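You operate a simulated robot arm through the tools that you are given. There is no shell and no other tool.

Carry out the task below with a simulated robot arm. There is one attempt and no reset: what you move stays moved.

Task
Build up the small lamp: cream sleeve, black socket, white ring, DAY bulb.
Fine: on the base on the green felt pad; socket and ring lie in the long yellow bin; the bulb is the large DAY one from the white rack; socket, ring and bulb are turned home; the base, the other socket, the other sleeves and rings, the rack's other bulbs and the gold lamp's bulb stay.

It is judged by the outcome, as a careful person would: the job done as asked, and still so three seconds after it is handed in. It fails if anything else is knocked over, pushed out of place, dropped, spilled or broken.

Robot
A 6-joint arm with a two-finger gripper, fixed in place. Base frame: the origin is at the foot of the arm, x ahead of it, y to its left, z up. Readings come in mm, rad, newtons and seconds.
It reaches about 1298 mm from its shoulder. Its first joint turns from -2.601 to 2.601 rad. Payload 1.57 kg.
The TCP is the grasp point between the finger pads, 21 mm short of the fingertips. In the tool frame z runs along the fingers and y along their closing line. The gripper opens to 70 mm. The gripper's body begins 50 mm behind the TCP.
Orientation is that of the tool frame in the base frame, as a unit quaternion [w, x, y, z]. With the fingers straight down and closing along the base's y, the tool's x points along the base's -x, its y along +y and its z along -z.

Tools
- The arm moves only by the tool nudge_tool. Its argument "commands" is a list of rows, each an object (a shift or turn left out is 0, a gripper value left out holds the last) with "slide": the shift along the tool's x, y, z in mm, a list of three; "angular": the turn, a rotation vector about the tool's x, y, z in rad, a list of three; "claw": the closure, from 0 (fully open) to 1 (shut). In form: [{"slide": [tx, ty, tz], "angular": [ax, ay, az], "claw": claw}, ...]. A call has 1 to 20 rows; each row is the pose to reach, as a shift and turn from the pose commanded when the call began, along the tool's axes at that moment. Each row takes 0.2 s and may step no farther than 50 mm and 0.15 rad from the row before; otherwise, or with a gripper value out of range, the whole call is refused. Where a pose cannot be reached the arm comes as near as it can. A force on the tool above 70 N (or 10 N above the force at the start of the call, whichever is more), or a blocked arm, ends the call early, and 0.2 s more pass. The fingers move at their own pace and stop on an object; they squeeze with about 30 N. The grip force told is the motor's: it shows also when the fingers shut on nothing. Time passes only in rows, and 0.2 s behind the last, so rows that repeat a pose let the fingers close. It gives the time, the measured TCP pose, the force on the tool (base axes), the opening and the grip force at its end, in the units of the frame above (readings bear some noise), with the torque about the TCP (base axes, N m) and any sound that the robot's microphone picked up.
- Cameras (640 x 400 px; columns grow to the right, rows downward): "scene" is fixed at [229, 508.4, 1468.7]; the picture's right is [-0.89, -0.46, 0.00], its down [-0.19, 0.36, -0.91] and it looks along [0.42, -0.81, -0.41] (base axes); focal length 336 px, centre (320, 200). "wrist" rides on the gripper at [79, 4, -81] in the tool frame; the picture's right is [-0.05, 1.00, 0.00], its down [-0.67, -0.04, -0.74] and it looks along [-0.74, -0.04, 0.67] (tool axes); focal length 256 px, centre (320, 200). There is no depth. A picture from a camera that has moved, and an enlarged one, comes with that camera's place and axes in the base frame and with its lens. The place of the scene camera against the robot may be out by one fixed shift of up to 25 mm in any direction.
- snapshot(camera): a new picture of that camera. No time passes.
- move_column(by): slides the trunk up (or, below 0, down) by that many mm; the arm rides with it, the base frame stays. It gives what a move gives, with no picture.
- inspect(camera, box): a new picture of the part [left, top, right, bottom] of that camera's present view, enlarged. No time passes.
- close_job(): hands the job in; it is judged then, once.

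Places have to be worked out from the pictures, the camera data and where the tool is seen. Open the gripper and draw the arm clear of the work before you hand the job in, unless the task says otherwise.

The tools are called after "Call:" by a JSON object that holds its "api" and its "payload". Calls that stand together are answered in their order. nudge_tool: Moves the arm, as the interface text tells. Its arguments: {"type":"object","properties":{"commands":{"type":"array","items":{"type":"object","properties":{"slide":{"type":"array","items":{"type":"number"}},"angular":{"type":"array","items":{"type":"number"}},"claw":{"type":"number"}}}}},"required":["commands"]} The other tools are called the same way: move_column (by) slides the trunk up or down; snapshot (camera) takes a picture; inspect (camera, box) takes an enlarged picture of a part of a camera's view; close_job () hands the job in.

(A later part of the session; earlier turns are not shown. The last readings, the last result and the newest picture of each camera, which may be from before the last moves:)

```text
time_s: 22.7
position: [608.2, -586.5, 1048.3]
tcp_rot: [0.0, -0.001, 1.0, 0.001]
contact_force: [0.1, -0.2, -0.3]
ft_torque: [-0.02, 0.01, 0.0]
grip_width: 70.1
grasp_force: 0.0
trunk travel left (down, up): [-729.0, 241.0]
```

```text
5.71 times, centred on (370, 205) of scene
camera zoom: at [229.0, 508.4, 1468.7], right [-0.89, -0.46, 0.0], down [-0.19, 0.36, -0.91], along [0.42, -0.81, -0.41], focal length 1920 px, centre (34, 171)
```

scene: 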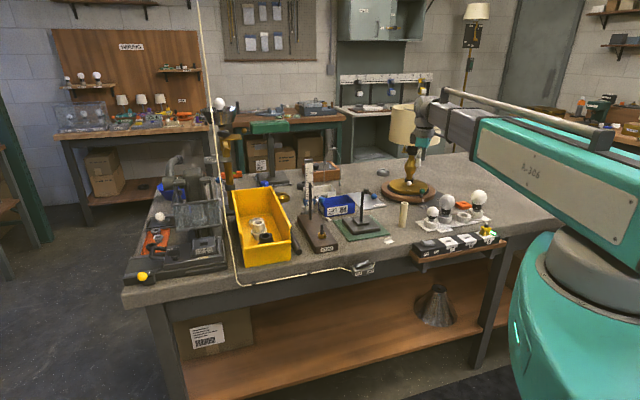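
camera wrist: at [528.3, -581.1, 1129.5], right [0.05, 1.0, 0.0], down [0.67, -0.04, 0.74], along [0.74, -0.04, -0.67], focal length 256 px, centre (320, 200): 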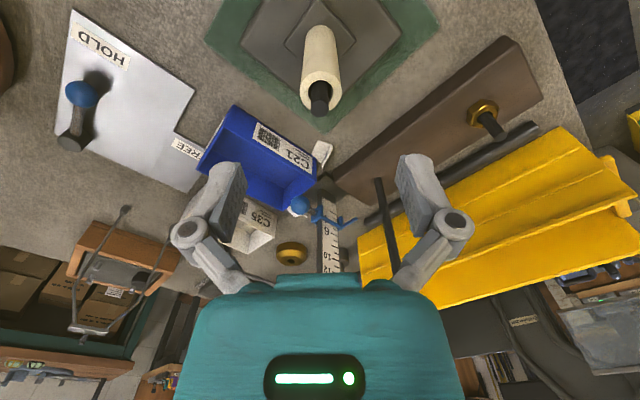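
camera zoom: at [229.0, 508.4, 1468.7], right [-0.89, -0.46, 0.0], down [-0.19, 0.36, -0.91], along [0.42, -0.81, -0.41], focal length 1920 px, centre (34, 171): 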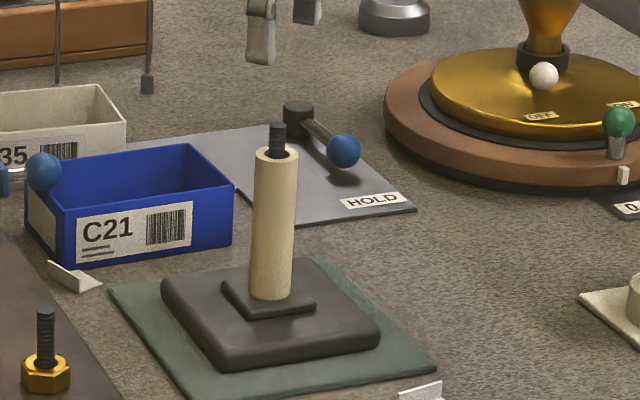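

The sleeve sits well with about 20 mm of thread above it. Now I move to look into the yellow bin from closer.

Call:
{"api": "nudge_tool", "payload": {"commands": [{"slide": [-31, 30, 0]}, {"slide": [-62, 60, 0]}, {"slide": [-93, 90, 0]}, {"slide": [-124, 120, 0]}, {"slide": [-155, 150, 0]}, {"slide": [-186, 180, 0]}, {"slide": [-217, 210, 0]}, {"slide": [-247, 241, 0]}]}}

Call:
{"api": "snapshot", "payload": {"camera": "wrist"}}

Call:
{"api": "inspect", "payload": {"camera": "wrist", "box": [200, 0, 460, 180]}}

```text
time_s: 24.5
position: [854.2, -345.8, 1047.7]
tcp_rot: [-0.001, 0.001, 1.0, 0.0]
contact_force: [-0.5, 0.6, -1.1]
ft_torque: [0.01, 0.0, 0.02]
grip_width: 70.2
grasp_force: 0.0
trunk travel left (down, up): [-729.0, 241.0]
```

```text
taken
camera wrist: at [775.4, -339.5, 1129.3], right [0.05, 1.0, 0.0], down [0.67, -0.04, 0.74], along [0.74, -0.04, -0.67], focal length 256 px, centre (320, 200)
```

wrist: 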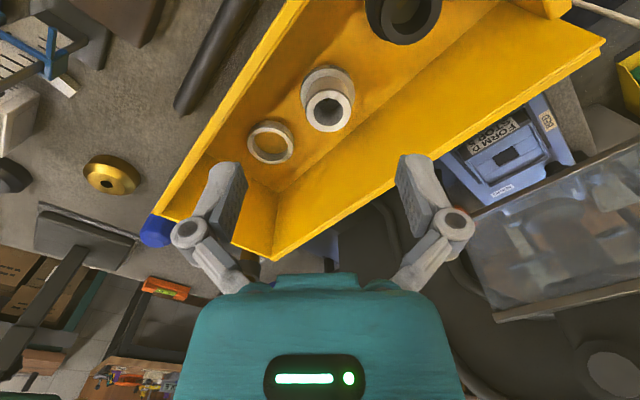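

```text
2.22 times, centred on (330, 90) of wrist
camera zoom: at [775.4, -339.5, 1129.3], right [0.05, 1.0, 0.0], down [0.67, -0.04, 0.74], along [0.74, -0.04, -0.67], focal length 569 px, centre (298, 444)
```

zoom: 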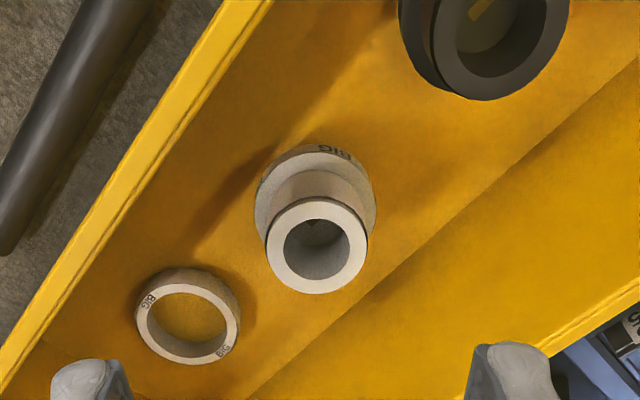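

The parts are large: sockets about 50 mm outside at the thread, ring about 60 mm. I move over the black socket for a precise look.

Call:
{"api": "nudge_tool", "payload": {"commands": [{"slide": [10, 37, 0]}, {"slide": [20, 74, 0]}, {"slide": [20, 74, 0]}]}}

Call:
{"api": "snapshot", "payload": {"camera": "wrist"}}

Call:
{"api": "inspect", "payload": {"camera": "scene", "box": [220, 150, 330, 280]}}

```text
time_s: 25.3
position: [833.4, -271.2, 1047.5]
tcp_rot: [0.0, 0.0, 1.0, 0.0]
contact_force: [0.3, -0.4, -0.6]
ft_torque: [-0.03, 0.02, 0.01]
grip_width: 70.0
grasp_force: 0.1
trunk travel left (down, up): [-729.0, 241.0]
```

```text
taken
camera wrist: at [755.5, -265.7, 1129.5], right [0.05, 1.0, 0.0], down [0.67, -0.04, 0.74], along [0.74, -0.04, -0.67], focal length 256 px, centre (320, 200)
```

wrist: 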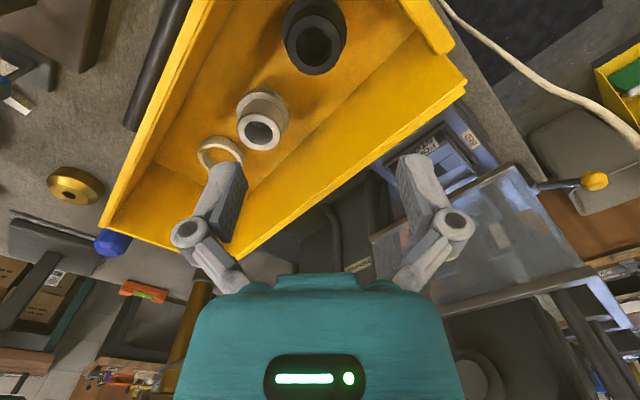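

```text
3.08 times, centred on (275, 215) of scene
camera zoom: at [229.0, 508.4, 1468.7], right [-0.89, -0.46, 0.0], down [-0.19, 0.36, -0.91], along [0.42, -0.81, -0.41], focal length 1034 px, centre (458, 154)
```

zoom: 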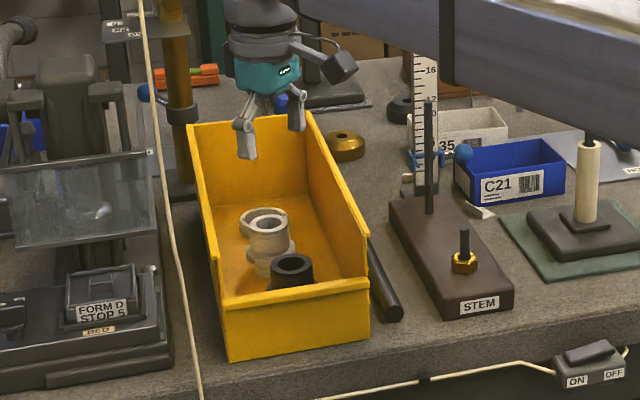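

The black socket is at about (830,-274), top z≈878, and about 74 mm from the front wall, so there's room. I centre and lower.

Call:
{"api": "nudge_tool", "payload": {"commands": [{"slide": [4.5, -4.5, 0]}, {"slide": [4.5, -4.5, 0]}]}}

Call:
{"api": "move_column", "payload": {"by": -105}}

Call:
{"api": "snapshot", "payload": {"camera": "wrist"}}

Call:
{"api": "inspect", "payload": {"camera": "scene", "box": [220, 150, 330, 280]}}

```text
time_s: 25.9
position: [830.6, -275.4, 1046.4]
tcp_rot: [0.0, 0.0, 1.0, -0.001]
contact_force: [-0.4, 0.3, 0.5]
ft_torque: [0.01, 0.01, 0.0]
grip_width: 69.9
grasp_force: 0.1
trunk travel left (down, up): [-729.0, 241.0]
```

```text
time_s: 27.3
position: [830.6, -276.2, 942.8]
tcp_rot: [0.001, 0.0, 1.0, 0.0]
contact_force: [0.1, -0.4, -0.2]
ft_torque: [0.0, 0.01, 0.0]
grip_width: 69.9
grasp_force: 0.1
trunk travel left (down, up): [-624.0, 346.0]
```

```text
taken
camera wrist: at [750.7, -270.6, 1024.6], right [0.05, 1.0, 0.0], down [0.67, -0.04, 0.74], along [0.74, -0.04, -0.67], focal length 256 px, centre (320, 200)
```

wrist: 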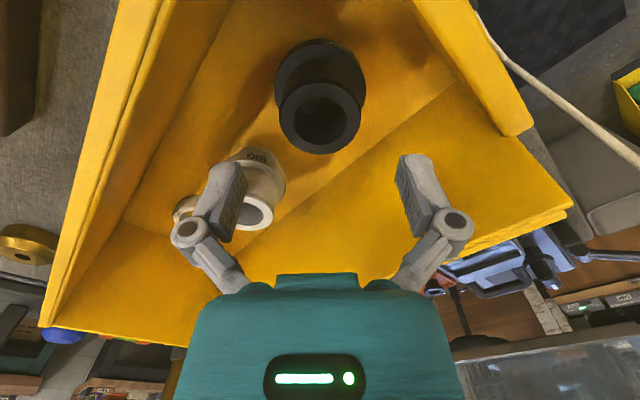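

```text
3.08 times, centred on (275, 215) of scene
camera zoom: at [229.0, 508.4, 1468.7], right [-0.89, -0.46, 0.0], down [-0.19, 0.36, -0.91], along [0.42, -0.81, -0.41], focal length 1034 px, centre (458, 154)
```

zoom: 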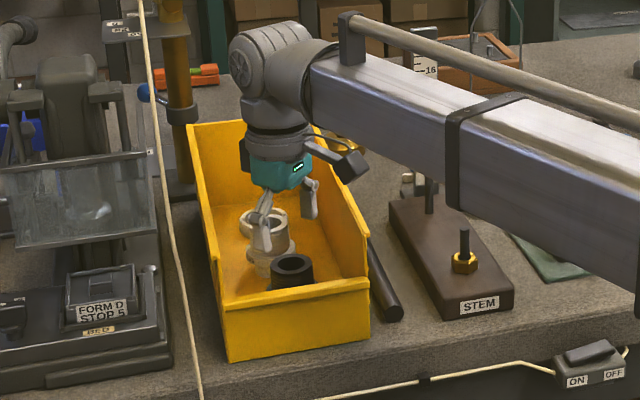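

The socket top is centred, z≈884, OD≈49. I lower another 45 mm and look again.

Call:
{"api": "move_column", "payload": {"by": -45}}

Call:
{"api": "snapshot", "payload": {"camera": "wrist"}}

Call:
{"api": "inspect", "payload": {"camera": "scene", "box": [220, 170, 330, 270]}}

```text
time_s: 28.2
position: [829.7, -276.2, 898.5]
tcp_rot: [0.0, -0.001, 1.0, 0.0]
contact_force: [-0.6, -0.4, -0.5]
ft_torque: [0.0, -0.03, 0.02]
grip_width: 69.8
grasp_force: 0.1
trunk travel left (down, up): [-579.0, 391.0]
```

```text
taken
camera wrist: at [750.7, -270.5, 979.5], right [0.05, 1.0, 0.0], down [0.67, -0.04, 0.74], along [0.74, -0.04, -0.67], focal length 256 px, centre (320, 200)
```

wrist: 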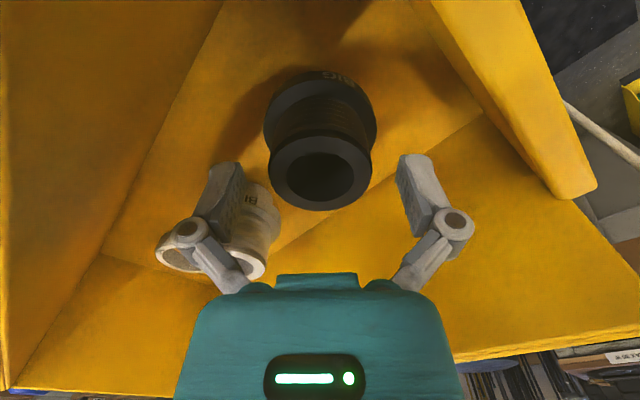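

```text
4.00 times, centred on (275, 220) of scene
camera zoom: at [229.0, 508.4, 1468.7], right [-0.89, -0.46, 0.0], down [-0.19, 0.36, -0.91], along [0.42, -0.81, -0.41], focal length 1344 px, centre (500, 120)
```

zoom: 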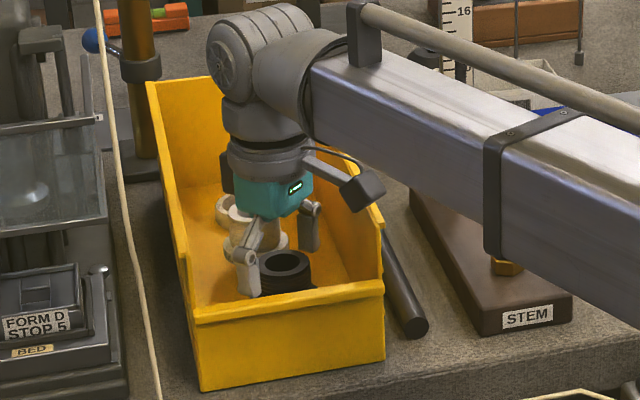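

The wrist camera box is close to the bin corner at -x, so I raise 40 mm and yaw the tool by -2.36 rad, which puts the camera over the bin's middle before going down.

Call:
{"api": "move_column", "payload": {"by": 45}}

Call:
{"api": "nudge_tool", "payload": {"commands": [{"angular": [0, 0, -0.147]}, {"angular": [0, 0, -0.295]}, {"angular": [0, 0, -0.442]}, {"angular": [0, 0, -0.589]}, {"angular": [0, 0, -0.736]}, {"angular": [0, 0, -0.884]}, {"angular": [0, 0, -1.031]}, {"angular": [0, 0, -1.178]}, {"angular": [0, 0, -1.325]}, {"angular": [0, 0, -1.473]}, {"angular": [0, 0, -1.62]}, {"angular": [0, 0, -1.767]}, {"angular": [0, 0, -1.914]}, {"angular": [0, 0, -2.062]}, {"angular": [0, 0, -2.209]}, {"angular": [0, 0, -2.356]}, {"angular": [0, 0, -2.356]}]}}

Call:
{"api": "snapshot", "payload": {"camera": "wrist"}}

```text
time_s: 29.1
position: [830.0, -276.1, 942.8]
tcp_rot: [0.0, 0.0, 1.0, 0.001]
contact_force: [-0.1, -0.2, 0.7]
ft_torque: [-0.01, 0.0, 0.01]
grip_width: 69.9
grasp_force: 0.0
trunk travel left (down, up): [-624.0, 346.0]
```

```text
time_s: 32.7
position: [829.6, -274.9, 943.0]
tcp_rot: [0.001, 0.924, -0.382, 0.0]
contact_force: [-0.3, -0.3, -0.5]
ft_torque: [-0.06, -0.02, -0.01]
grip_width: 69.9
grasp_force: 0.1
trunk travel left (down, up): [-624.0, 346.0]
```

```text
taken
camera wrist: at [883.6, -333.8, 1024.5], right [-0.74, -0.67, 0.0], down [-0.45, 0.5, 0.74], along [-0.5, 0.55, -0.67], focal length 256 px, centre (320, 200)
```

wrist: 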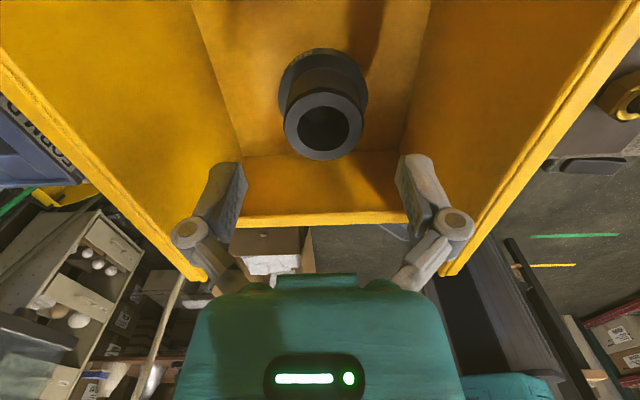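

The view is now along the bin axis with good clearance. I shift by the small offset and lower 45 mm.

Call:
{"api": "nudge_tool", "payload": {"commands": [{"slide": [-1.7, 2, 0]}, {"slide": [-1.7, 2, 0]}]}}

Call:
{"api": "move_column", "payload": {"by": -45}}

Call:
{"api": "snapshot", "payload": {"camera": "wrist"}}

Call:
{"api": "inspect", "payload": {"camera": "scene", "box": [220, 170, 330, 270]}}

```text
time_s: 33.3
position: [827.2, -276.2, 942.6]
tcp_rot: [0.0, 0.924, -0.383, 0.001]
contact_force: [-0.6, -0.6, 0.5]
ft_torque: [0.02, 0.01, 0.0]
grip_width: 70.0
grasp_force: 0.1
trunk travel left (down, up): [-624.0, 346.0]
```

```text
time_s: 34.1
position: [827.7, -275.1, 897.7]
tcp_rot: [-0.001, 0.924, -0.383, 0.0]
contact_force: [0.3, -0.3, 0.8]
ft_torque: [0.01, 0.01, 0.02]
grip_width: 70.0
grasp_force: 0.1
trunk travel left (down, up): [-579.0, 391.0]
```

```text
taken
camera wrist: at [880.8, -334.0, 979.5], right [-0.74, -0.67, 0.0], down [-0.45, 0.5, 0.74], along [-0.5, 0.55, -0.67], focal length 256 px, centre (320, 200)
```

wrist: 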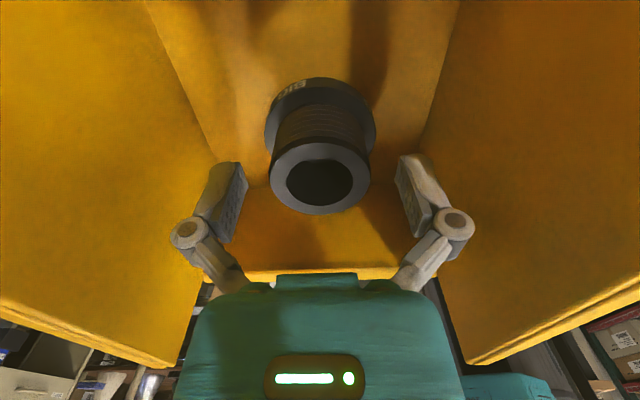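

```text
4.00 times, centred on (275, 220) of scene
camera zoom: at [229.0, 508.4, 1468.7], right [-0.89, -0.46, 0.0], down [-0.19, 0.36, -0.91], along [0.42, -0.81, -0.41], focal length 1344 px, centre (500, 120)
```

zoom: 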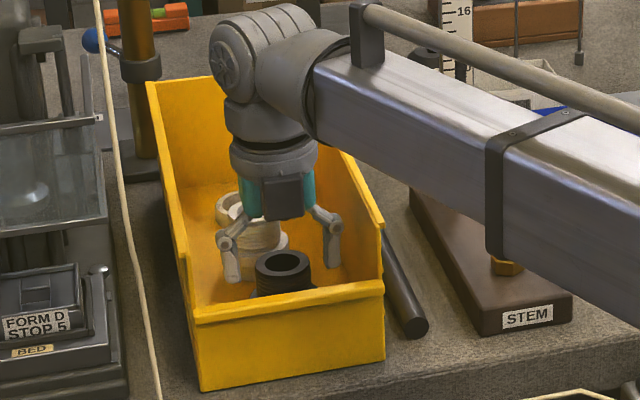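

The socket is well centred with its top at z≈896. I lower 9 mm so the fingers straddle the thread above the flange, and close.

Call:
{"api": "move_column", "payload": {"by": -9}}

Call:
{"api": "nudge_tool", "payload": {"commands": [{"claw": 1}, {"claw": 1}, {"claw": 1}, {"claw": 1}]}}

Call:
{"api": "snapshot", "payload": {"camera": "wrist"}}

Call:
{"api": "inspect", "payload": {"camera": "scene", "box": [250, 205, 310, 265]}}

```text
time_s: 34.7
position: [827.4, -276.6, 889.6]
tcp_rot: [-0.001, 0.924, -0.383, 0.0]
contact_force: [-0.6, -0.1, -0.4]
ft_torque: [0.0, -0.01, 0.0]
grip_width: 69.9
grasp_force: 0.1
trunk travel left (down, up): [-570.0, 400.0]
```

```text
time_s: 35.7
position: [828.7, -277.1, 889.7]
tcp_rot: [0.001, 0.923, -0.384, 0.0]
contact_force: [1.4, 0.2, 3.7]
ft_torque: [-0.03, 0.03, -0.01]
grip_width: 43.3
grasp_force: 29.9
trunk travel left (down, up): [-570.0, 400.0]
```

```text
taken
camera wrist: at [880.7, -333.9, 970.8], right [-0.74, -0.67, 0.0], down [-0.45, 0.5, 0.74], along [-0.5, 0.55, -0.67], focal length 256 px, centre (320, 200)
```

wrist: 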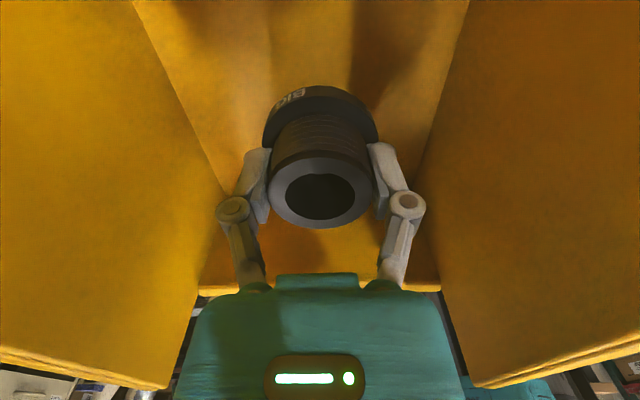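

```text
6.67 times, centred on (280, 235) of scene
camera zoom: at [229.0, 508.4, 1468.7], right [-0.89, -0.46, 0.0], down [-0.19, 0.36, -0.91], along [0.42, -0.81, -0.41], focal length 2240 px, centre (587, -33)
```

zoom: 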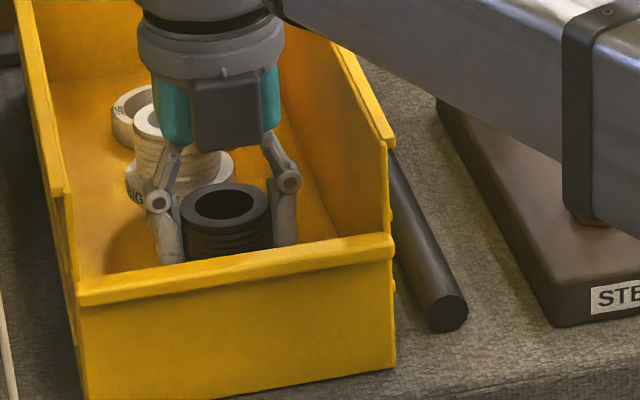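

The black BIG socket is gripped (43.3 mm). I lift it 200 mm.

Call:
{"api": "move_column", "payload": {"by": 30}}

Call:
{"api": "inspect", "payload": {"camera": "scene", "box": [230, 170, 320, 260]}}

Call:
{"api": "move_column", "payload": {"by": 170}}

Call:
{"api": "snapshot", "payload": {"camera": "wrist"}}

Call:
{"api": "inspect", "payload": {"camera": "scene", "box": [230, 120, 320, 210]}}

```text
time_s: 36.5
position: [827.7, -275.8, 918.8]
tcp_rot: [0.0, 0.924, -0.383, 0.0]
contact_force: [0.9, -0.6, -0.6]
ft_torque: [0.0, 0.0, 0.0]
grip_width: 43.1
grasp_force: 29.7
trunk travel left (down, up): [-600.0, 370.0]
```

```text
4.44 times, centred on (275, 215) of scene
camera zoom: at [229.0, 508.4, 1468.7], right [-0.89, -0.46, 0.0], down [-0.19, 0.36, -0.91], along [0.42, -0.81, -0.41], focal length 1493 px, centre (520, 133)
```

zoom: 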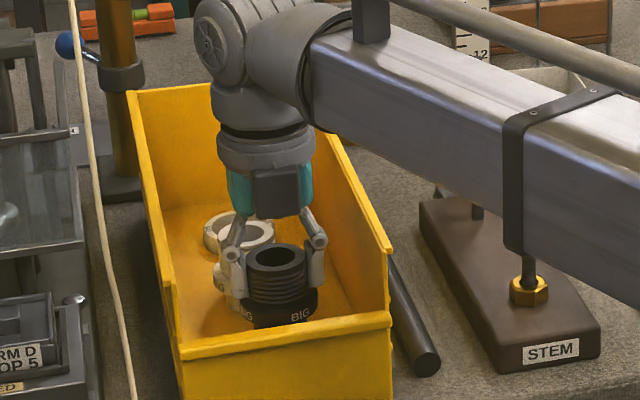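

```text
time_s: 38.4
position: [828.8, -276.0, 1089.1]
tcp_rot: [-0.001, 0.924, -0.383, 0.0]
contact_force: [-0.4, 1.3, -0.9]
ft_torque: [0.0, -0.01, -0.01]
grip_width: 43.1
grasp_force: 30.1
trunk travel left (down, up): [-770.0, 200.0]
```

```text
taken
camera wrist: at [881.1, -334.0, 1170.3], right [-0.74, -0.67, 0.0], down [-0.45, 0.5, 0.74], along [-0.5, 0.55, -0.67], focal length 256 px, centre (320, 200)
```

wrist: 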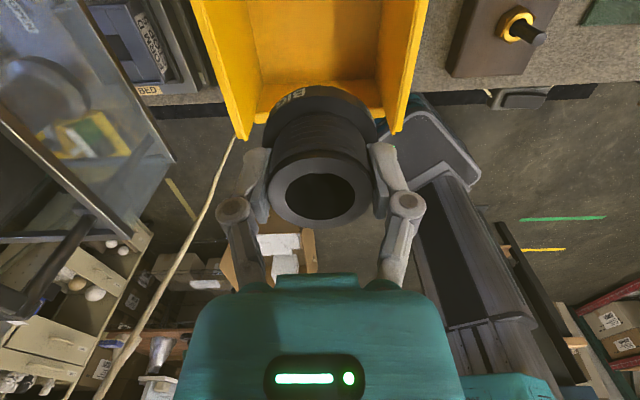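

```text
4.44 times, centred on (275, 165) of scene
camera zoom: at [229.0, 508.4, 1468.7], right [-0.89, -0.46, 0.0], down [-0.19, 0.36, -0.91], along [0.42, -0.81, -0.41], focal length 1493 px, centre (520, 356)
```

zoom: 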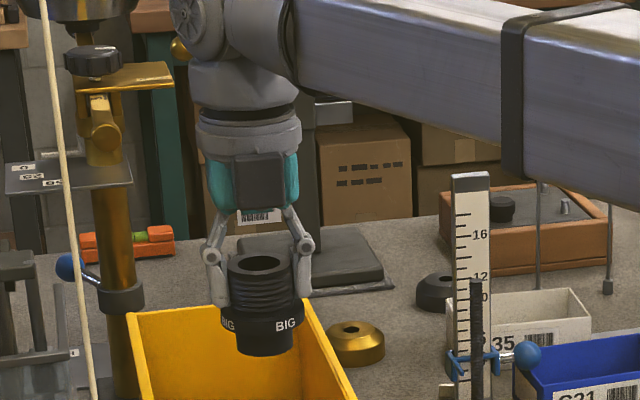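

The socket is held well (BIG flange, foot below). I carry it to above the rod at about (606.5,-585.3).

Call:
{"api": "nudge_tool", "payload": {"commands": [{"slide": [7, 41.8, 0], "claw": 1}, {"slide": [14, 83.6, 0]}, {"slide": [21, 125.4, 0]}, {"slide": [28, 167.2, 0]}, {"slide": [35, 209, 0]}, {"slide": [42, 250.8, 0]}, {"slide": [49, 292.6, 0]}, {"slide": [56, 334.4, 0]}, {"slide": [62.6, 375.9, 0]}, {"slide": [62.6, 375.9, 0]}]}}

Call:
{"api": "snapshot", "payload": {"camera": "wrist"}}

Call:
{"api": "inspect", "payload": {"camera": "scene", "box": [340, 130, 400, 230]}}

```text
time_s: 40.6
position: [647.3, -543.8, 1088.4]
tcp_rot: [0.01, 0.907, -0.42, -0.003]
contact_force: [-0.7, 0.2, 0.0]
ft_torque: [0.03, -0.03, 0.04]
grip_width: 43.3
grasp_force: 29.8
out of reach, approached as far as the arm can: row 7, 8, 9, 10
trunk travel left (down, up): [-770.0, 200.0]
```

```text
taken
camera wrist: at [695.8, -605.5, 1170.9], right [-0.8, -0.61, 0.02], down [-0.39, 0.54, 0.74], along [-0.46, 0.58, -0.67], focal length 256 px, centre (320, 200)
```

wrist: 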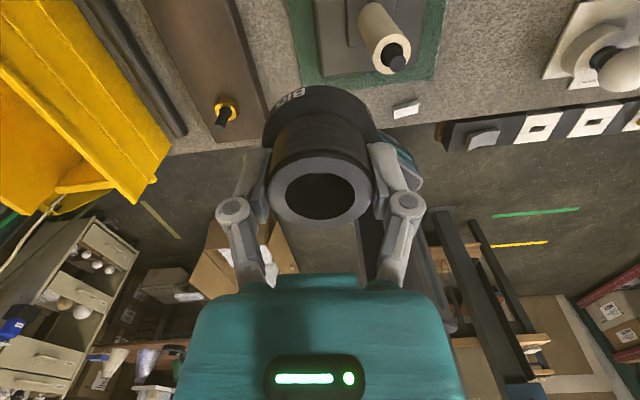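

```text
4.00 times, centred on (370, 180) of scene
camera zoom: at [229.0, 508.4, 1468.7], right [-0.89, -0.46, 0.0], down [-0.19, 0.36, -0.91], along [0.42, -0.81, -0.41], focal length 1344 px, centre (120, 280)
```

zoom: 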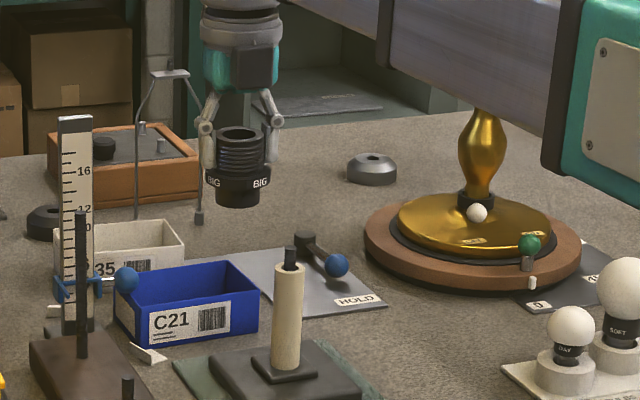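

The last wrist joint reached its limit (camera about 350° relative to the arm's bearing), so the move stopped short and tilted slightly. I rotate clockwise away from the limit and read the pose.

Call:
{"api": "nudge_tool", "payload": {"commands": [{"angular": [0, 0, 0.1]}, {"angular": [0, 0, 0.2]}, {"angular": [0, 0, 0.2]}, {"angular": [0, 0, 0.2]}]}}

```text
time_s: 41.6
position: [646.7, -543.7, 1087.4]
tcp_rot: [0.009, 0.86, -0.51, -0.001]
contact_force: [1.0, 0.7, -1.0]
ft_torque: [0.01, -0.04, 0.01]
grip_width: 43.2
grasp_force: 29.7
trunk travel left (down, up): [-770.0, 200.0]
```

I remove the small tilt now.

Call:
{"api": "nudge_tool", "payload": {"commands": [{"angular": [0.0165, -0.0075, 0]}, {"angular": [0.0165, -0.0075, 0]}]}}

Call:
{"api": "nudge_tool", "payload": {"commands": [{"angular": [0, 0, 0]}]}}

Call:
{"api": "nudge_tool", "payload": {"commands": [{"angular": [0, 0, 0]}]}}

```text
time_s: 42.2
position: [646.6, -544.3, 1088.1]
tcp_rot: [0.001, 0.861, -0.508, -0.001]
contact_force: [0.0, 1.1, -0.5]
ft_torque: [0.0, -0.04, 0.05]
grip_width: 43.3
grasp_force: 30.1
trunk travel left (down, up): [-770.0, 200.0]
```

```text
time_s: 42.6
position: [646.2, -543.2, 1088.9]
tcp_rot: [0.001, 0.861, -0.509, 0.0]
contact_force: [-0.6, 0.2, -0.7]
ft_torque: [0.03, 0.0, -0.02]
grip_width: 43.3
grasp_force: 29.8
trunk travel left (down, up): [-770.0, 200.0]
```

```text
time_s: 43.0
position: [646.4, -544.2, 1089.5]
tcp_rot: [0.001, 0.861, -0.509, 0.0]
contact_force: [-0.6, 0.7, -0.7]
ft_torque: [-0.01, -0.06, 0.02]
grip_width: 43.4
grasp_force: 30.2
trunk travel left (down, up): [-770.0, 200.0]
```

Tilt is gone; tool x now points at -61°. I move the socket to over the rod.

Call:
{"api": "nudge_tool", "payload": {"commands": [{"slide": [8.5, 27.5, 0]}, {"slide": [17.1, 54.9, 0]}, {"slide": [17.1, 54.9, 0]}, {"slide": [17.1, 54.9, 0]}]}}

Call:
{"api": "snapshot", "payload": {"camera": "wrist"}}

Call:
{"api": "inspect", "payload": {"camera": "scene", "box": [340, 130, 400, 230]}}

```text
time_s: 44.0
position: [604.2, -584.9, 1088.5]
tcp_rot: [0.001, 0.861, -0.508, 0.0]
contact_force: [-0.3, 0.3, -1.1]
ft_torque: [0.04, -0.02, -0.01]
grip_width: 43.0
grasp_force: 29.6
trunk travel left (down, up): [-770.0, 200.0]
```

```text
taken
camera wrist: at [641.0, -656.0, 1170.4], right [-0.9, -0.44, 0.0], down [-0.29, 0.6, 0.75], along [-0.33, 0.67, -0.67], focal length 256 px, centre (320, 200)
```

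wrist: 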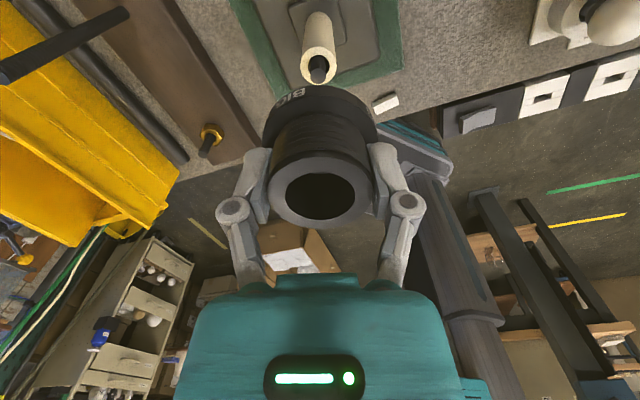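

```text
4.00 times, centred on (370, 180) of scene
camera zoom: at [229.0, 508.4, 1468.7], right [-0.89, -0.46, 0.0], down [-0.19, 0.36, -0.91], along [0.42, -0.81, -0.41], focal length 1344 px, centre (120, 280)
```

zoom: 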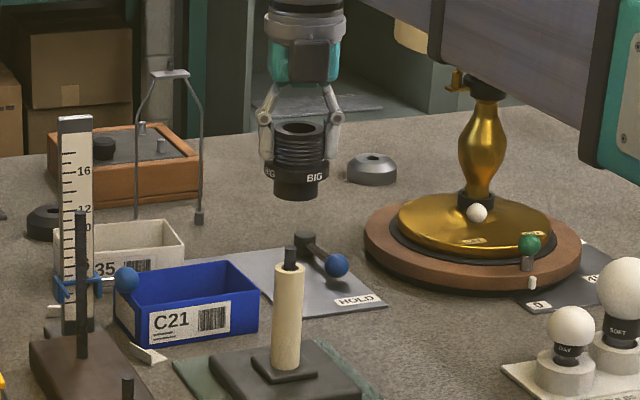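

The wrist view suggests a ~2 mm offset; I zoom in the scene view to cross-check.

Call:
{"api": "inspect", "payload": {"camera": "scene", "box": [345, 155, 381, 185]}}

Call:
{"api": "inspect", "payload": {"camera": "scene", "box": [345, 175, 381, 205]}}

Call:
{"api": "inspect", "payload": {"camera": "wrist", "box": [250, 0, 390, 110]}}

```text
13.33 times, centred on (363, 170) of scene
camera zoom: at [229.0, 508.4, 1468.7], right [-0.89, -0.46, 0.0], down [-0.19, 0.36, -0.91], along [0.42, -0.81, -0.41], focal length 4480 px, centre (-253, 600)
```

zoom: 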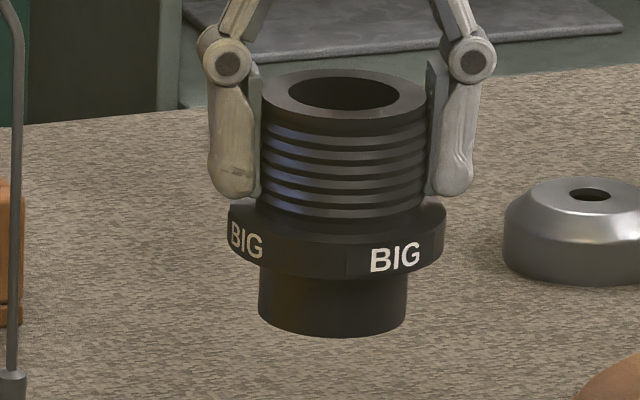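

```text
13.33 times, centred on (363, 190) of scene
camera zoom: at [229.0, 508.4, 1468.7], right [-0.89, -0.46, 0.0], down [-0.19, 0.36, -0.91], along [0.42, -0.81, -0.41], focal length 4480 px, centre (-253, 333)
```

zoom: 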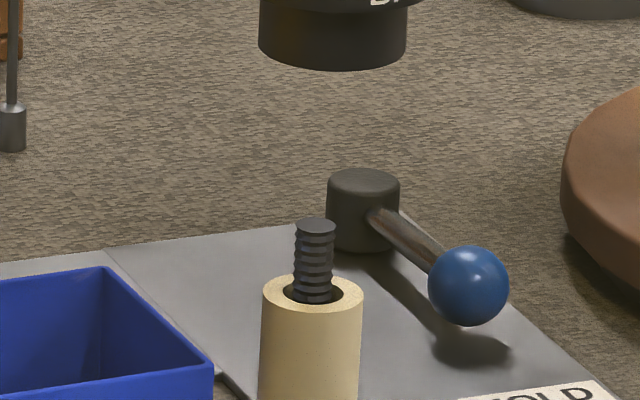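

```text
3.64 times, centred on (320, 55) of wrist
camera zoom: at [641.0, -656.0, 1170.4], right [-0.9, -0.44, 0.0], down [-0.29, 0.6, 0.75], along [-0.33, 0.67, -0.67], focal length 931 px, centre (320, 727)
```

zoom: 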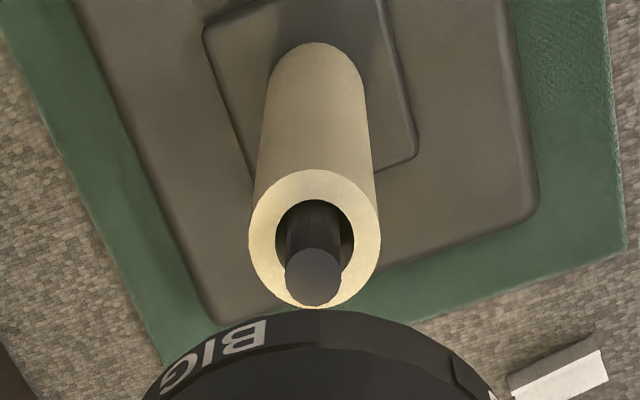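

Both views agree on 1.8 mm. I correct this and yaw the tool 90° clockwise to check the other axis.

Call:
{"api": "nudge_tool", "payload": {"commands": [{"slide": [0, -1.8, 0], "angular": [0, 0, 0.1]}, {"slide": [0, -1.8, 0], "angular": [0, 0, 0.25]}, {"slide": [0, -1.8, 0], "angular": [0, 0, 0.4]}, {"slide": [0, -1.8, 0], "angular": [0, 0, 0.55]}, {"slide": [0, -1.8, 0], "angular": [0, 0, 0.7]}, {"slide": [0, -1.8, 0], "angular": [0, 0, 0.85]}, {"slide": [0, -1.8, 0], "angular": [0, 0, 1.0]}, {"slide": [0, -1.8, 0], "angular": [0, 0, 1.15]}, {"slide": [0, -1.8, 0], "angular": [0, 0, 1.3]}, {"slide": [0, -1.8, 0], "angular": [0, 0, 1.45]}, {"slide": [0, -1.8, 0], "angular": [0, 0, 1.57]}, {"slide": [0, -1.8, 0], "angular": [0, 0, 1.57]}, {"slide": [0, -1.8, 0], "angular": [0, 0, 1.57]}]}}

Call:
{"api": "snapshot", "payload": {"camera": "wrist"}}

Call:
{"api": "inspect", "payload": {"camera": "wrist", "box": [250, 0, 390, 110]}}

Call:
{"api": "inspect", "payload": {"camera": "scene", "box": [345, 170, 381, 200]}}

```text
time_s: 46.8
position: [609.2, -583.2, 1089.0]
tcp_rot: [-0.002, -0.249, 0.968, -0.001]
contact_force: [-0.1, 0.0, 0.4]
ft_torque: [0.03, 0.03, 0.03]
grip_width: 43.2
grasp_force: 30.1
trunk travel left (down, up): [-770.0, 200.0]
```

```text
taken
camera wrist: at [536.9, -617.2, 1170.6], right [-0.44, 0.9, 0.0], down [0.6, 0.29, 0.74], along [0.67, 0.32, -0.67], focal length 256 px, centre (320, 200)
```

wrist: 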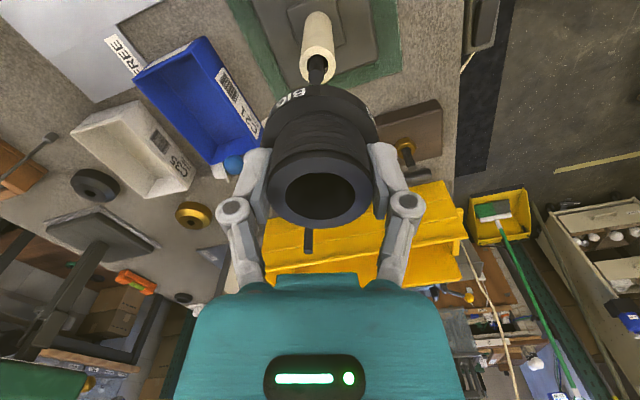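

```text
3.64 times, centred on (320, 55) of wrist
camera zoom: at [536.9, -617.2, 1170.6], right [-0.44, 0.9, 0.0], down [0.6, 0.29, 0.74], along [0.67, 0.32, -0.67], focal length 931 px, centre (320, 727)
```

zoom: 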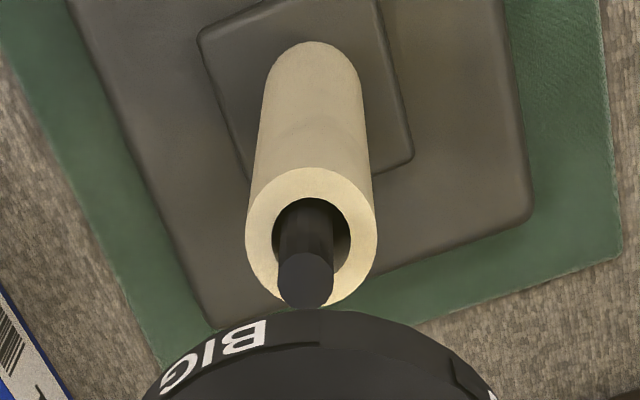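

```text
13.33 times, centred on (363, 185) of scene
camera zoom: at [229.0, 508.4, 1468.7], right [-0.89, -0.46, 0.0], down [-0.19, 0.36, -0.91], along [0.42, -0.81, -0.41], focal length 4480 px, centre (-253, 400)
```

zoom: 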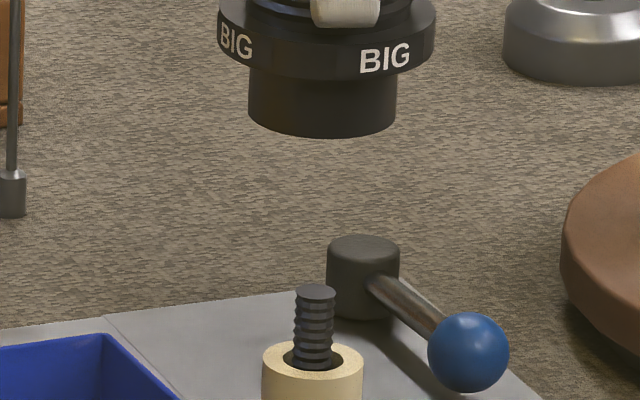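

The other axis needs about 2.8 mm. I apply that while yawing back counter-clockwise to get the full clockwise stroke for screwing.

Call:
{"api": "nudge_tool", "payload": {"commands": [{"slide": [0.15, -3.8, 0], "angular": [0, 0, -0.1]}, {"slide": [0.15, -3.8, 0], "angular": [0, 0, -0.25]}, {"slide": [0.15, -3.8, 0], "angular": [0, 0, -0.4]}, {"slide": [0.15, -3.8, 0], "angular": [0, 0, -0.55]}, {"slide": [0.15, -3.8, 0], "angular": [0, 0, -0.7]}, {"slide": [0.15, -3.8, 0], "angular": [0, 0, -0.85]}, {"slide": [0.15, -3.8, 0], "angular": [0, 0, -1.0]}, {"slide": [0.15, -3.8, 0], "angular": [0, 0, -1.15]}, {"slide": [0.15, -3.8, 0], "angular": [0, 0, -1.3]}, {"slide": [0.15, -3.8, 0], "angular": [0, 0, -1.45]}, {"slide": [0.15, -3.8, 0], "angular": [0, 0, -1.55]}, {"slide": [0.15, -3.8, 0], "angular": [0, 0, -1.55]}, {"slide": [0.15, -3.8, 0], "angular": [0, 0, -1.55]}]}}

Call:
{"api": "inspect", "payload": {"camera": "wrist", "box": [250, 0, 390, 110]}}

Call:
{"api": "inspect", "payload": {"camera": "scene", "box": [345, 170, 381, 200]}}

```text
time_s: 49.6
position: [609.9, -587.1, 1089.1]
tcp_rot: [0.0, 0.857, -0.516, -0.001]
contact_force: [0.1, 0.1, 0.2]
ft_torque: [0.02, -0.01, -0.02]
grip_width: 43.2
grasp_force: 30.4
trunk travel left (down, up): [-770.0, 200.0]
```

```text
3.64 times, centred on (320, 55) of wrist
camera zoom: at [643.4, -658.1, 1170.4], right [-0.91, -0.42, 0.0], down [-0.28, 0.61, 0.75], along [-0.31, 0.68, -0.67], focal length 931 px, centre (320, 727)
```

zoom: 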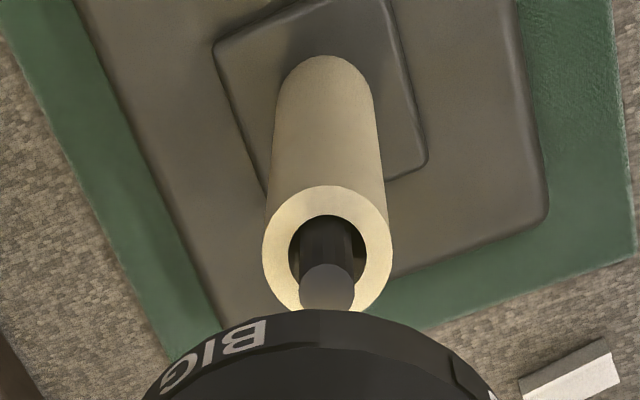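

```text
13.33 times, centred on (363, 185) of scene
camera zoom: at [229.0, 508.4, 1468.7], right [-0.89, -0.46, 0.0], down [-0.19, 0.36, -0.91], along [0.42, -0.81, -0.41], focal length 4480 px, centre (-253, 400)
```

zoom: 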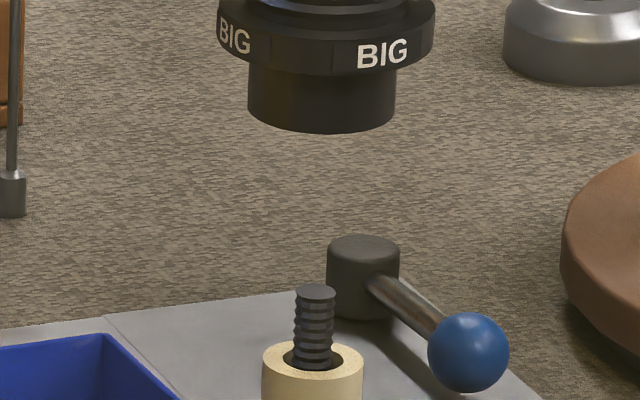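

Need +1.2 mm along tool y (both views agree). I correct and lower 45 mm.

Call:
{"api": "nudge_tool", "payload": {"commands": [{"slide": [-0.4, 1.2, 0]}, {"slide": [-0.4, 1.2, 0]}, {"slide": [-0.4, 1.2, 0]}]}}

Call:
{"api": "move_column", "payload": {"by": -45}}

Call:
{"api": "inspect", "payload": {"camera": "wrist", "box": [250, 0, 390, 110]}}

Call:
{"api": "inspect", "payload": {"camera": "scene", "box": [345, 175, 381, 205]}}

```text
time_s: 50.4
position: [607.9, -587.2, 1088.7]
tcp_rot: [0.0, 0.856, -0.517, 0.0]
contact_force: [-0.7, 1.0, 0.3]
ft_torque: [0.01, -0.01, 0.01]
grip_width: 43.2
grasp_force: 30.1
trunk travel left (down, up): [-770.0, 200.0]
```

```text
time_s: 51.3
position: [609.0, -587.2, 1044.1]
tcp_rot: [0.0, 0.856, -0.517, -0.001]
contact_force: [-0.7, 0.1, -1.0]
ft_torque: [0.0, -0.03, 0.01]
grip_width: 43.1
grasp_force: 29.4
trunk travel left (down, up): [-725.0, 245.0]
```

```text
3.64 times, centred on (320, 55) of wrist
camera zoom: at [642.1, -658.4, 1125.5], right [-0.91, -0.42, 0.0], down [-0.28, 0.61, 0.75], along [-0.31, 0.68, -0.67], focal length 931 px, centre (320, 727)
```

zoom: 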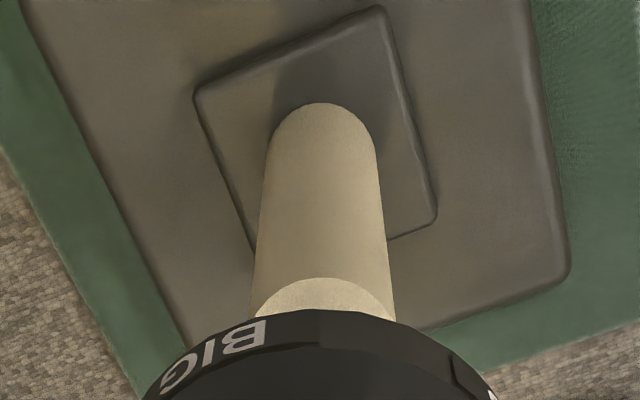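

```text
13.33 times, centred on (363, 190) of scene
camera zoom: at [229.0, 508.4, 1468.7], right [-0.89, -0.46, 0.0], down [-0.19, 0.36, -0.91], along [0.42, -0.81, -0.41], focal length 4480 px, centre (-253, 333)
```

zoom: 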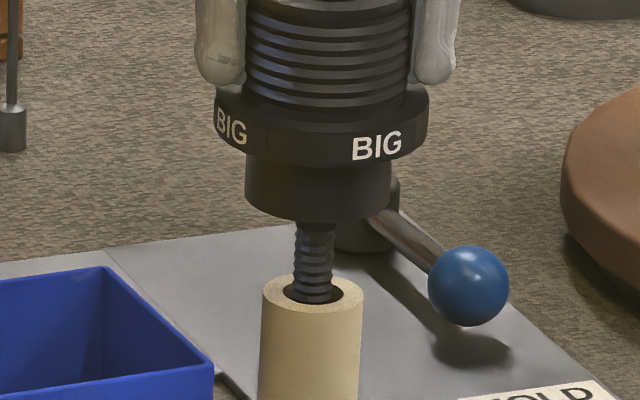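

Well aligned; about 6 mm remain to the rod top. I lower in small steps and watch the force.

Call:
{"api": "move_column", "payload": {"by": -5}}

Call:
{"api": "move_column", "payload": {"by": -2}}

Call:
{"api": "move_column", "payload": {"by": -2}}

```text
time_s: 51.8
position: [608.7, -586.8, 1038.9]
tcp_rot: [0.002, 0.856, -0.517, -0.001]
contact_force: [0.3, 0.6, -0.5]
ft_torque: [0.01, 0.02, 0.0]
grip_width: 43.1
grasp_force: 29.8
trunk travel left (down, up): [-720.0, 250.0]
```

```text
time_s: 52.3
position: [608.6, -587.0, 1037.2]
tcp_rot: [0.001, 0.856, -0.517, 0.0]
contact_force: [-0.7, 0.4, -0.8]
ft_torque: [0.01, 0.02, -0.02]
grip_width: 43.1
grasp_force: 30.1
trunk travel left (down, up): [-718.0, 252.0]
```

```text
time_s: 52.9
position: [608.7, -587.1, 1035.1]
tcp_rot: [0.001, 0.856, -0.518, 0.0]
contact_force: [0.2, -0.2, -1.1]
ft_torque: [-0.03, 0.01, -0.04]
grip_width: 42.8
grasp_force: 29.9
trunk travel left (down, up): [-716.0, 254.0]
```

Call:
{"api": "move_column", "payload": {"by": -2}}

Call:
{"api": "move_column", "payload": {"by": -2}}

Call:
{"api": "inspect", "payload": {"camera": "scene", "box": [345, 175, 381, 205]}}

```text
time_s: 53.4
position: [609.5, -588.1, 1033.0]
tcp_rot: [0.001, 0.856, -0.518, -0.002]
contact_force: [-0.1, -0.1, -0.6]
ft_torque: [-0.02, -0.02, 0.03]
grip_width: 43.3
grasp_force: 30.1
trunk travel left (down, up): [-714.0, 256.0]
```

```text
time_s: 53.9
position: [608.6, -587.1, 1030.7]
tcp_rot: [0.001, 0.856, -0.516, 0.0]
contact_force: [-0.7, -0.2, -0.8]
ft_torque: [0.0, 0.01, 0.0]
grip_width: 42.8
grasp_force: 29.5
trunk travel left (down, up): [-712.0, 258.0]
```

```text
13.33 times, centred on (363, 190) of scene
camera zoom: at [229.0, 508.4, 1468.7], right [-0.89, -0.46, 0.0], down [-0.19, 0.36, -0.91], along [0.42, -0.81, -0.41], focal length 4480 px, centre (-253, 333)
```

zoom: 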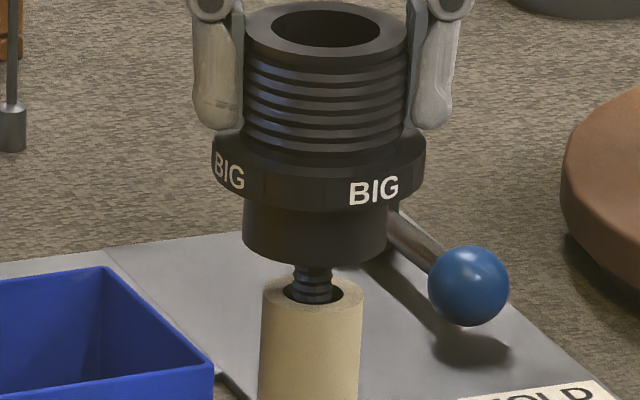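

The rod has entered the socket's foot without force. I continue down gently until I meet the thread.

Call:
{"api": "move_column", "payload": {"by": -2}}

Call:
{"api": "move_column", "payload": {"by": -2}}

Call:
{"api": "move_column", "payload": {"by": -2}}

Call:
{"api": "inspect", "payload": {"camera": "scene", "box": [345, 175, 381, 205]}}

```text
time_s: 54.4
position: [607.8, -586.6, 1028.6]
tcp_rot: [0.001, 0.855, -0.518, -0.001]
contact_force: [0.0, 0.1, -0.4]
ft_torque: [-0.06, -0.02, 0.01]
grip_width: 42.8
grasp_force: 30.1
trunk travel left (down, up): [-710.0, 260.0]
```

```text
time_s: 54.9
position: [608.5, -587.7, 1026.2]
tcp_rot: [0.0, 0.856, -0.517, -0.001]
contact_force: [0.0, -0.6, -0.7]
ft_torque: [0.02, -0.01, 0.0]
grip_width: 43.3
grasp_force: 30.0
trunk travel left (down, up): [-708.0, 262.0]
```

```text
time_s: 55.5
position: [608.6, -588.4, 1024.9]
tcp_rot: [0.001, 0.856, -0.518, 0.0]
contact_force: [-0.7, 0.2, -0.7]
ft_torque: [0.0, 0.01, 0.0]
grip_width: 43.1
grasp_force: 30.2
trunk travel left (down, up): [-706.0, 264.0]
```

```text
13.33 times, centred on (363, 190) of scene
camera zoom: at [229.0, 508.4, 1468.7], right [-0.89, -0.46, 0.0], down [-0.19, 0.36, -0.91], along [0.42, -0.81, -0.41], focal length 4480 px, centre (-253, 333)
```

zoom: 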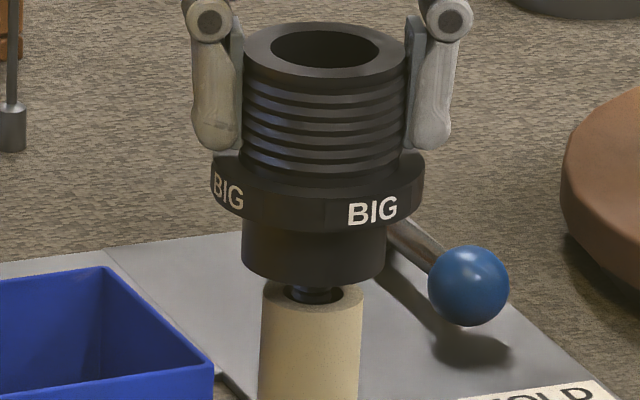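

Still no contact, about 7 mm to the sleeve top. I keep going in 1.5–2 mm steps.

Call:
{"api": "move_column", "payload": {"by": -2}}

Call:
{"api": "move_column", "payload": {"by": -1.5}}

Call:
{"api": "move_column", "payload": {"by": -1.5}}

Call:
{"api": "inspect", "payload": {"camera": "scene", "box": [345, 175, 381, 205]}}

```text
time_s: 56.0
position: [608.2, -587.8, 1022.0]
tcp_rot: [0.001, 0.856, -0.517, -0.001]
contact_force: [0.2, -0.2, -1.1]
ft_torque: [-0.01, -0.01, 0.03]
grip_width: 42.9
grasp_force: 29.8
trunk travel left (down, up): [-704.0, 266.0]
```

```text
time_s: 56.5
position: [607.4, -586.0, 1023.0]
tcp_rot: [0.001, 0.856, -0.518, 0.0]
contact_force: [4.1, -4.6, 24.6]
ft_torque: [-0.08, -0.06, -0.02]
grip_width: 43.5
grasp_force: 30.1
trunk travel left (down, up): [-703.0, 267.0]
```

```text
time_s: 57.0
position: [607.2, -586.1, 1020.6]
tcp_rot: [0.0, 0.856, -0.517, 0.001]
contact_force: [3.9, -3.4, 23.9]
ft_torque: [-0.07, -0.11, 0.0]
grip_width: 43.3
grasp_force: 29.6
trunk travel left (down, up): [-701.0, 269.0]
```

```text
13.33 times, centred on (363, 190) of scene
camera zoom: at [229.0, 508.4, 1468.7], right [-0.89, -0.46, 0.0], down [-0.19, 0.36, -0.91], along [0.42, -0.81, -0.41], focal length 4480 px, centre (-253, 333)
```

zoom: 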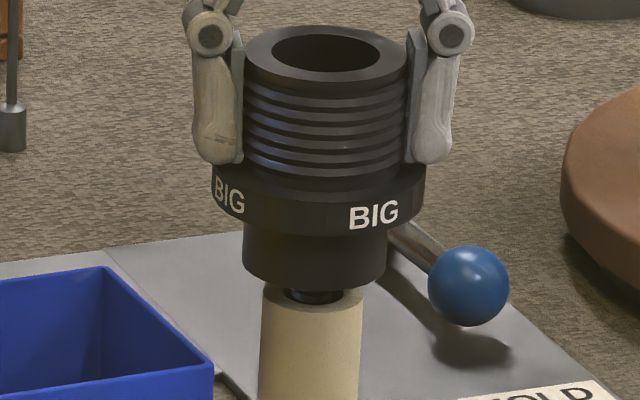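

Contact with the thread start (≈24 N). I now turn clockwise by 0.6 rad under this pressure and watch force and height.

Call:
{"api": "nudge_tool", "payload": {"commands": [{"angular": [0, 0, 0.1]}, {"angular": [0, 0, 0.2]}, {"angular": [0, 0, 0.3]}, {"angular": [0, 0, 0.4]}, {"angular": [0, 0, 0.5]}, {"angular": [0, 0, 0.6]}]}}

Call:
{"api": "inspect", "payload": {"camera": "scene", "box": [345, 175, 381, 205]}}

```text
time_s: 58.4
position: [607.7, -585.5, 1020.6]
tcp_rot: [-0.001, -0.664, 0.747, 0.0]
contact_force: [1.9, 1.8, 6.0]
ft_torque: [0.04, -0.1, 0.0]
grip_width: 43.3
grasp_force: 29.6
trunk travel left (down, up): [-701.0, 269.0]
```

```text
13.33 times, centred on (363, 190) of scene
camera zoom: at [229.0, 508.4, 1468.7], right [-0.89, -0.46, 0.0], down [-0.19, 0.36, -0.91], along [0.42, -0.81, -0.41], focal length 4480 px, centre (-253, 333)
```

zoom: 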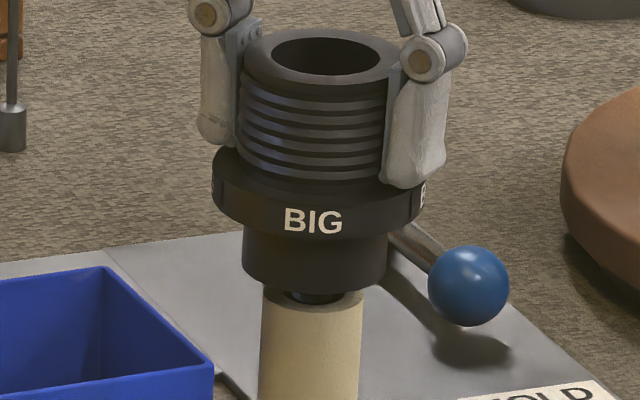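

The upward force fell to 6 N, so it seems to be threading. I continue turning clockwise 1.2 rad.

Call:
{"api": "nudge_tool", "payload": {"commands": [{"angular": [0, 0, 0.12]}, {"angular": [0, 0, 0.24]}, {"angular": [0, 0, 0.36]}, {"angular": [0, 0, 0.48]}, {"angular": [0, 0, 0.6]}]}}

Call:
{"api": "nudge_tool", "payload": {"commands": [{"angular": [0, 0, 0.12]}, {"angular": [0, 0, 0.24]}, {"angular": [0, 0, 0.36]}, {"angular": [0, 0, 0.48]}, {"angular": [0, 0, 0.6]}]}}

Call:
{"api": "inspect", "payload": {"camera": "scene", "box": [345, 175, 381, 205]}}

```text
time_s: 59.6
position: [608.6, -587.0, 1019.0]
tcp_rot: [-0.001, -0.413, 0.911, 0.0]
contact_force: [-0.3, 3.5, -10.0]
ft_torque: [0.31, -0.03, 0.02]
grip_width: 43.2
grasp_force: 30.2
trunk travel left (down, up): [-701.0, 269.0]
```

```text
time_s: 60.8
position: [609.2, -588.8, 1018.4]
tcp_rot: [-0.001, -0.125, 0.992, 0.001]
contact_force: [-0.5, -0.3, -15.7]
ft_torque: [0.01, -0.04, -0.02]
grip_width: 43.2
grasp_force: 30.0
trunk travel left (down, up): [-701.0, 269.0]
```

```text
13.33 times, centred on (363, 190) of scene
camera zoom: at [229.0, 508.4, 1468.7], right [-0.89, -0.46, 0.0], down [-0.19, 0.36, -0.91], along [0.42, -0.81, -0.41], focal length 4480 px, centre (-253, 333)
```

zoom: 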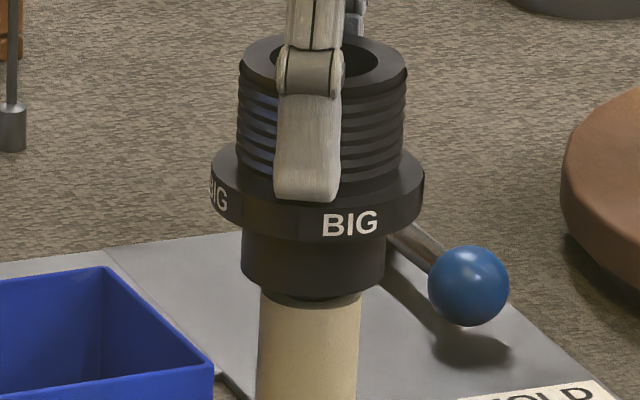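

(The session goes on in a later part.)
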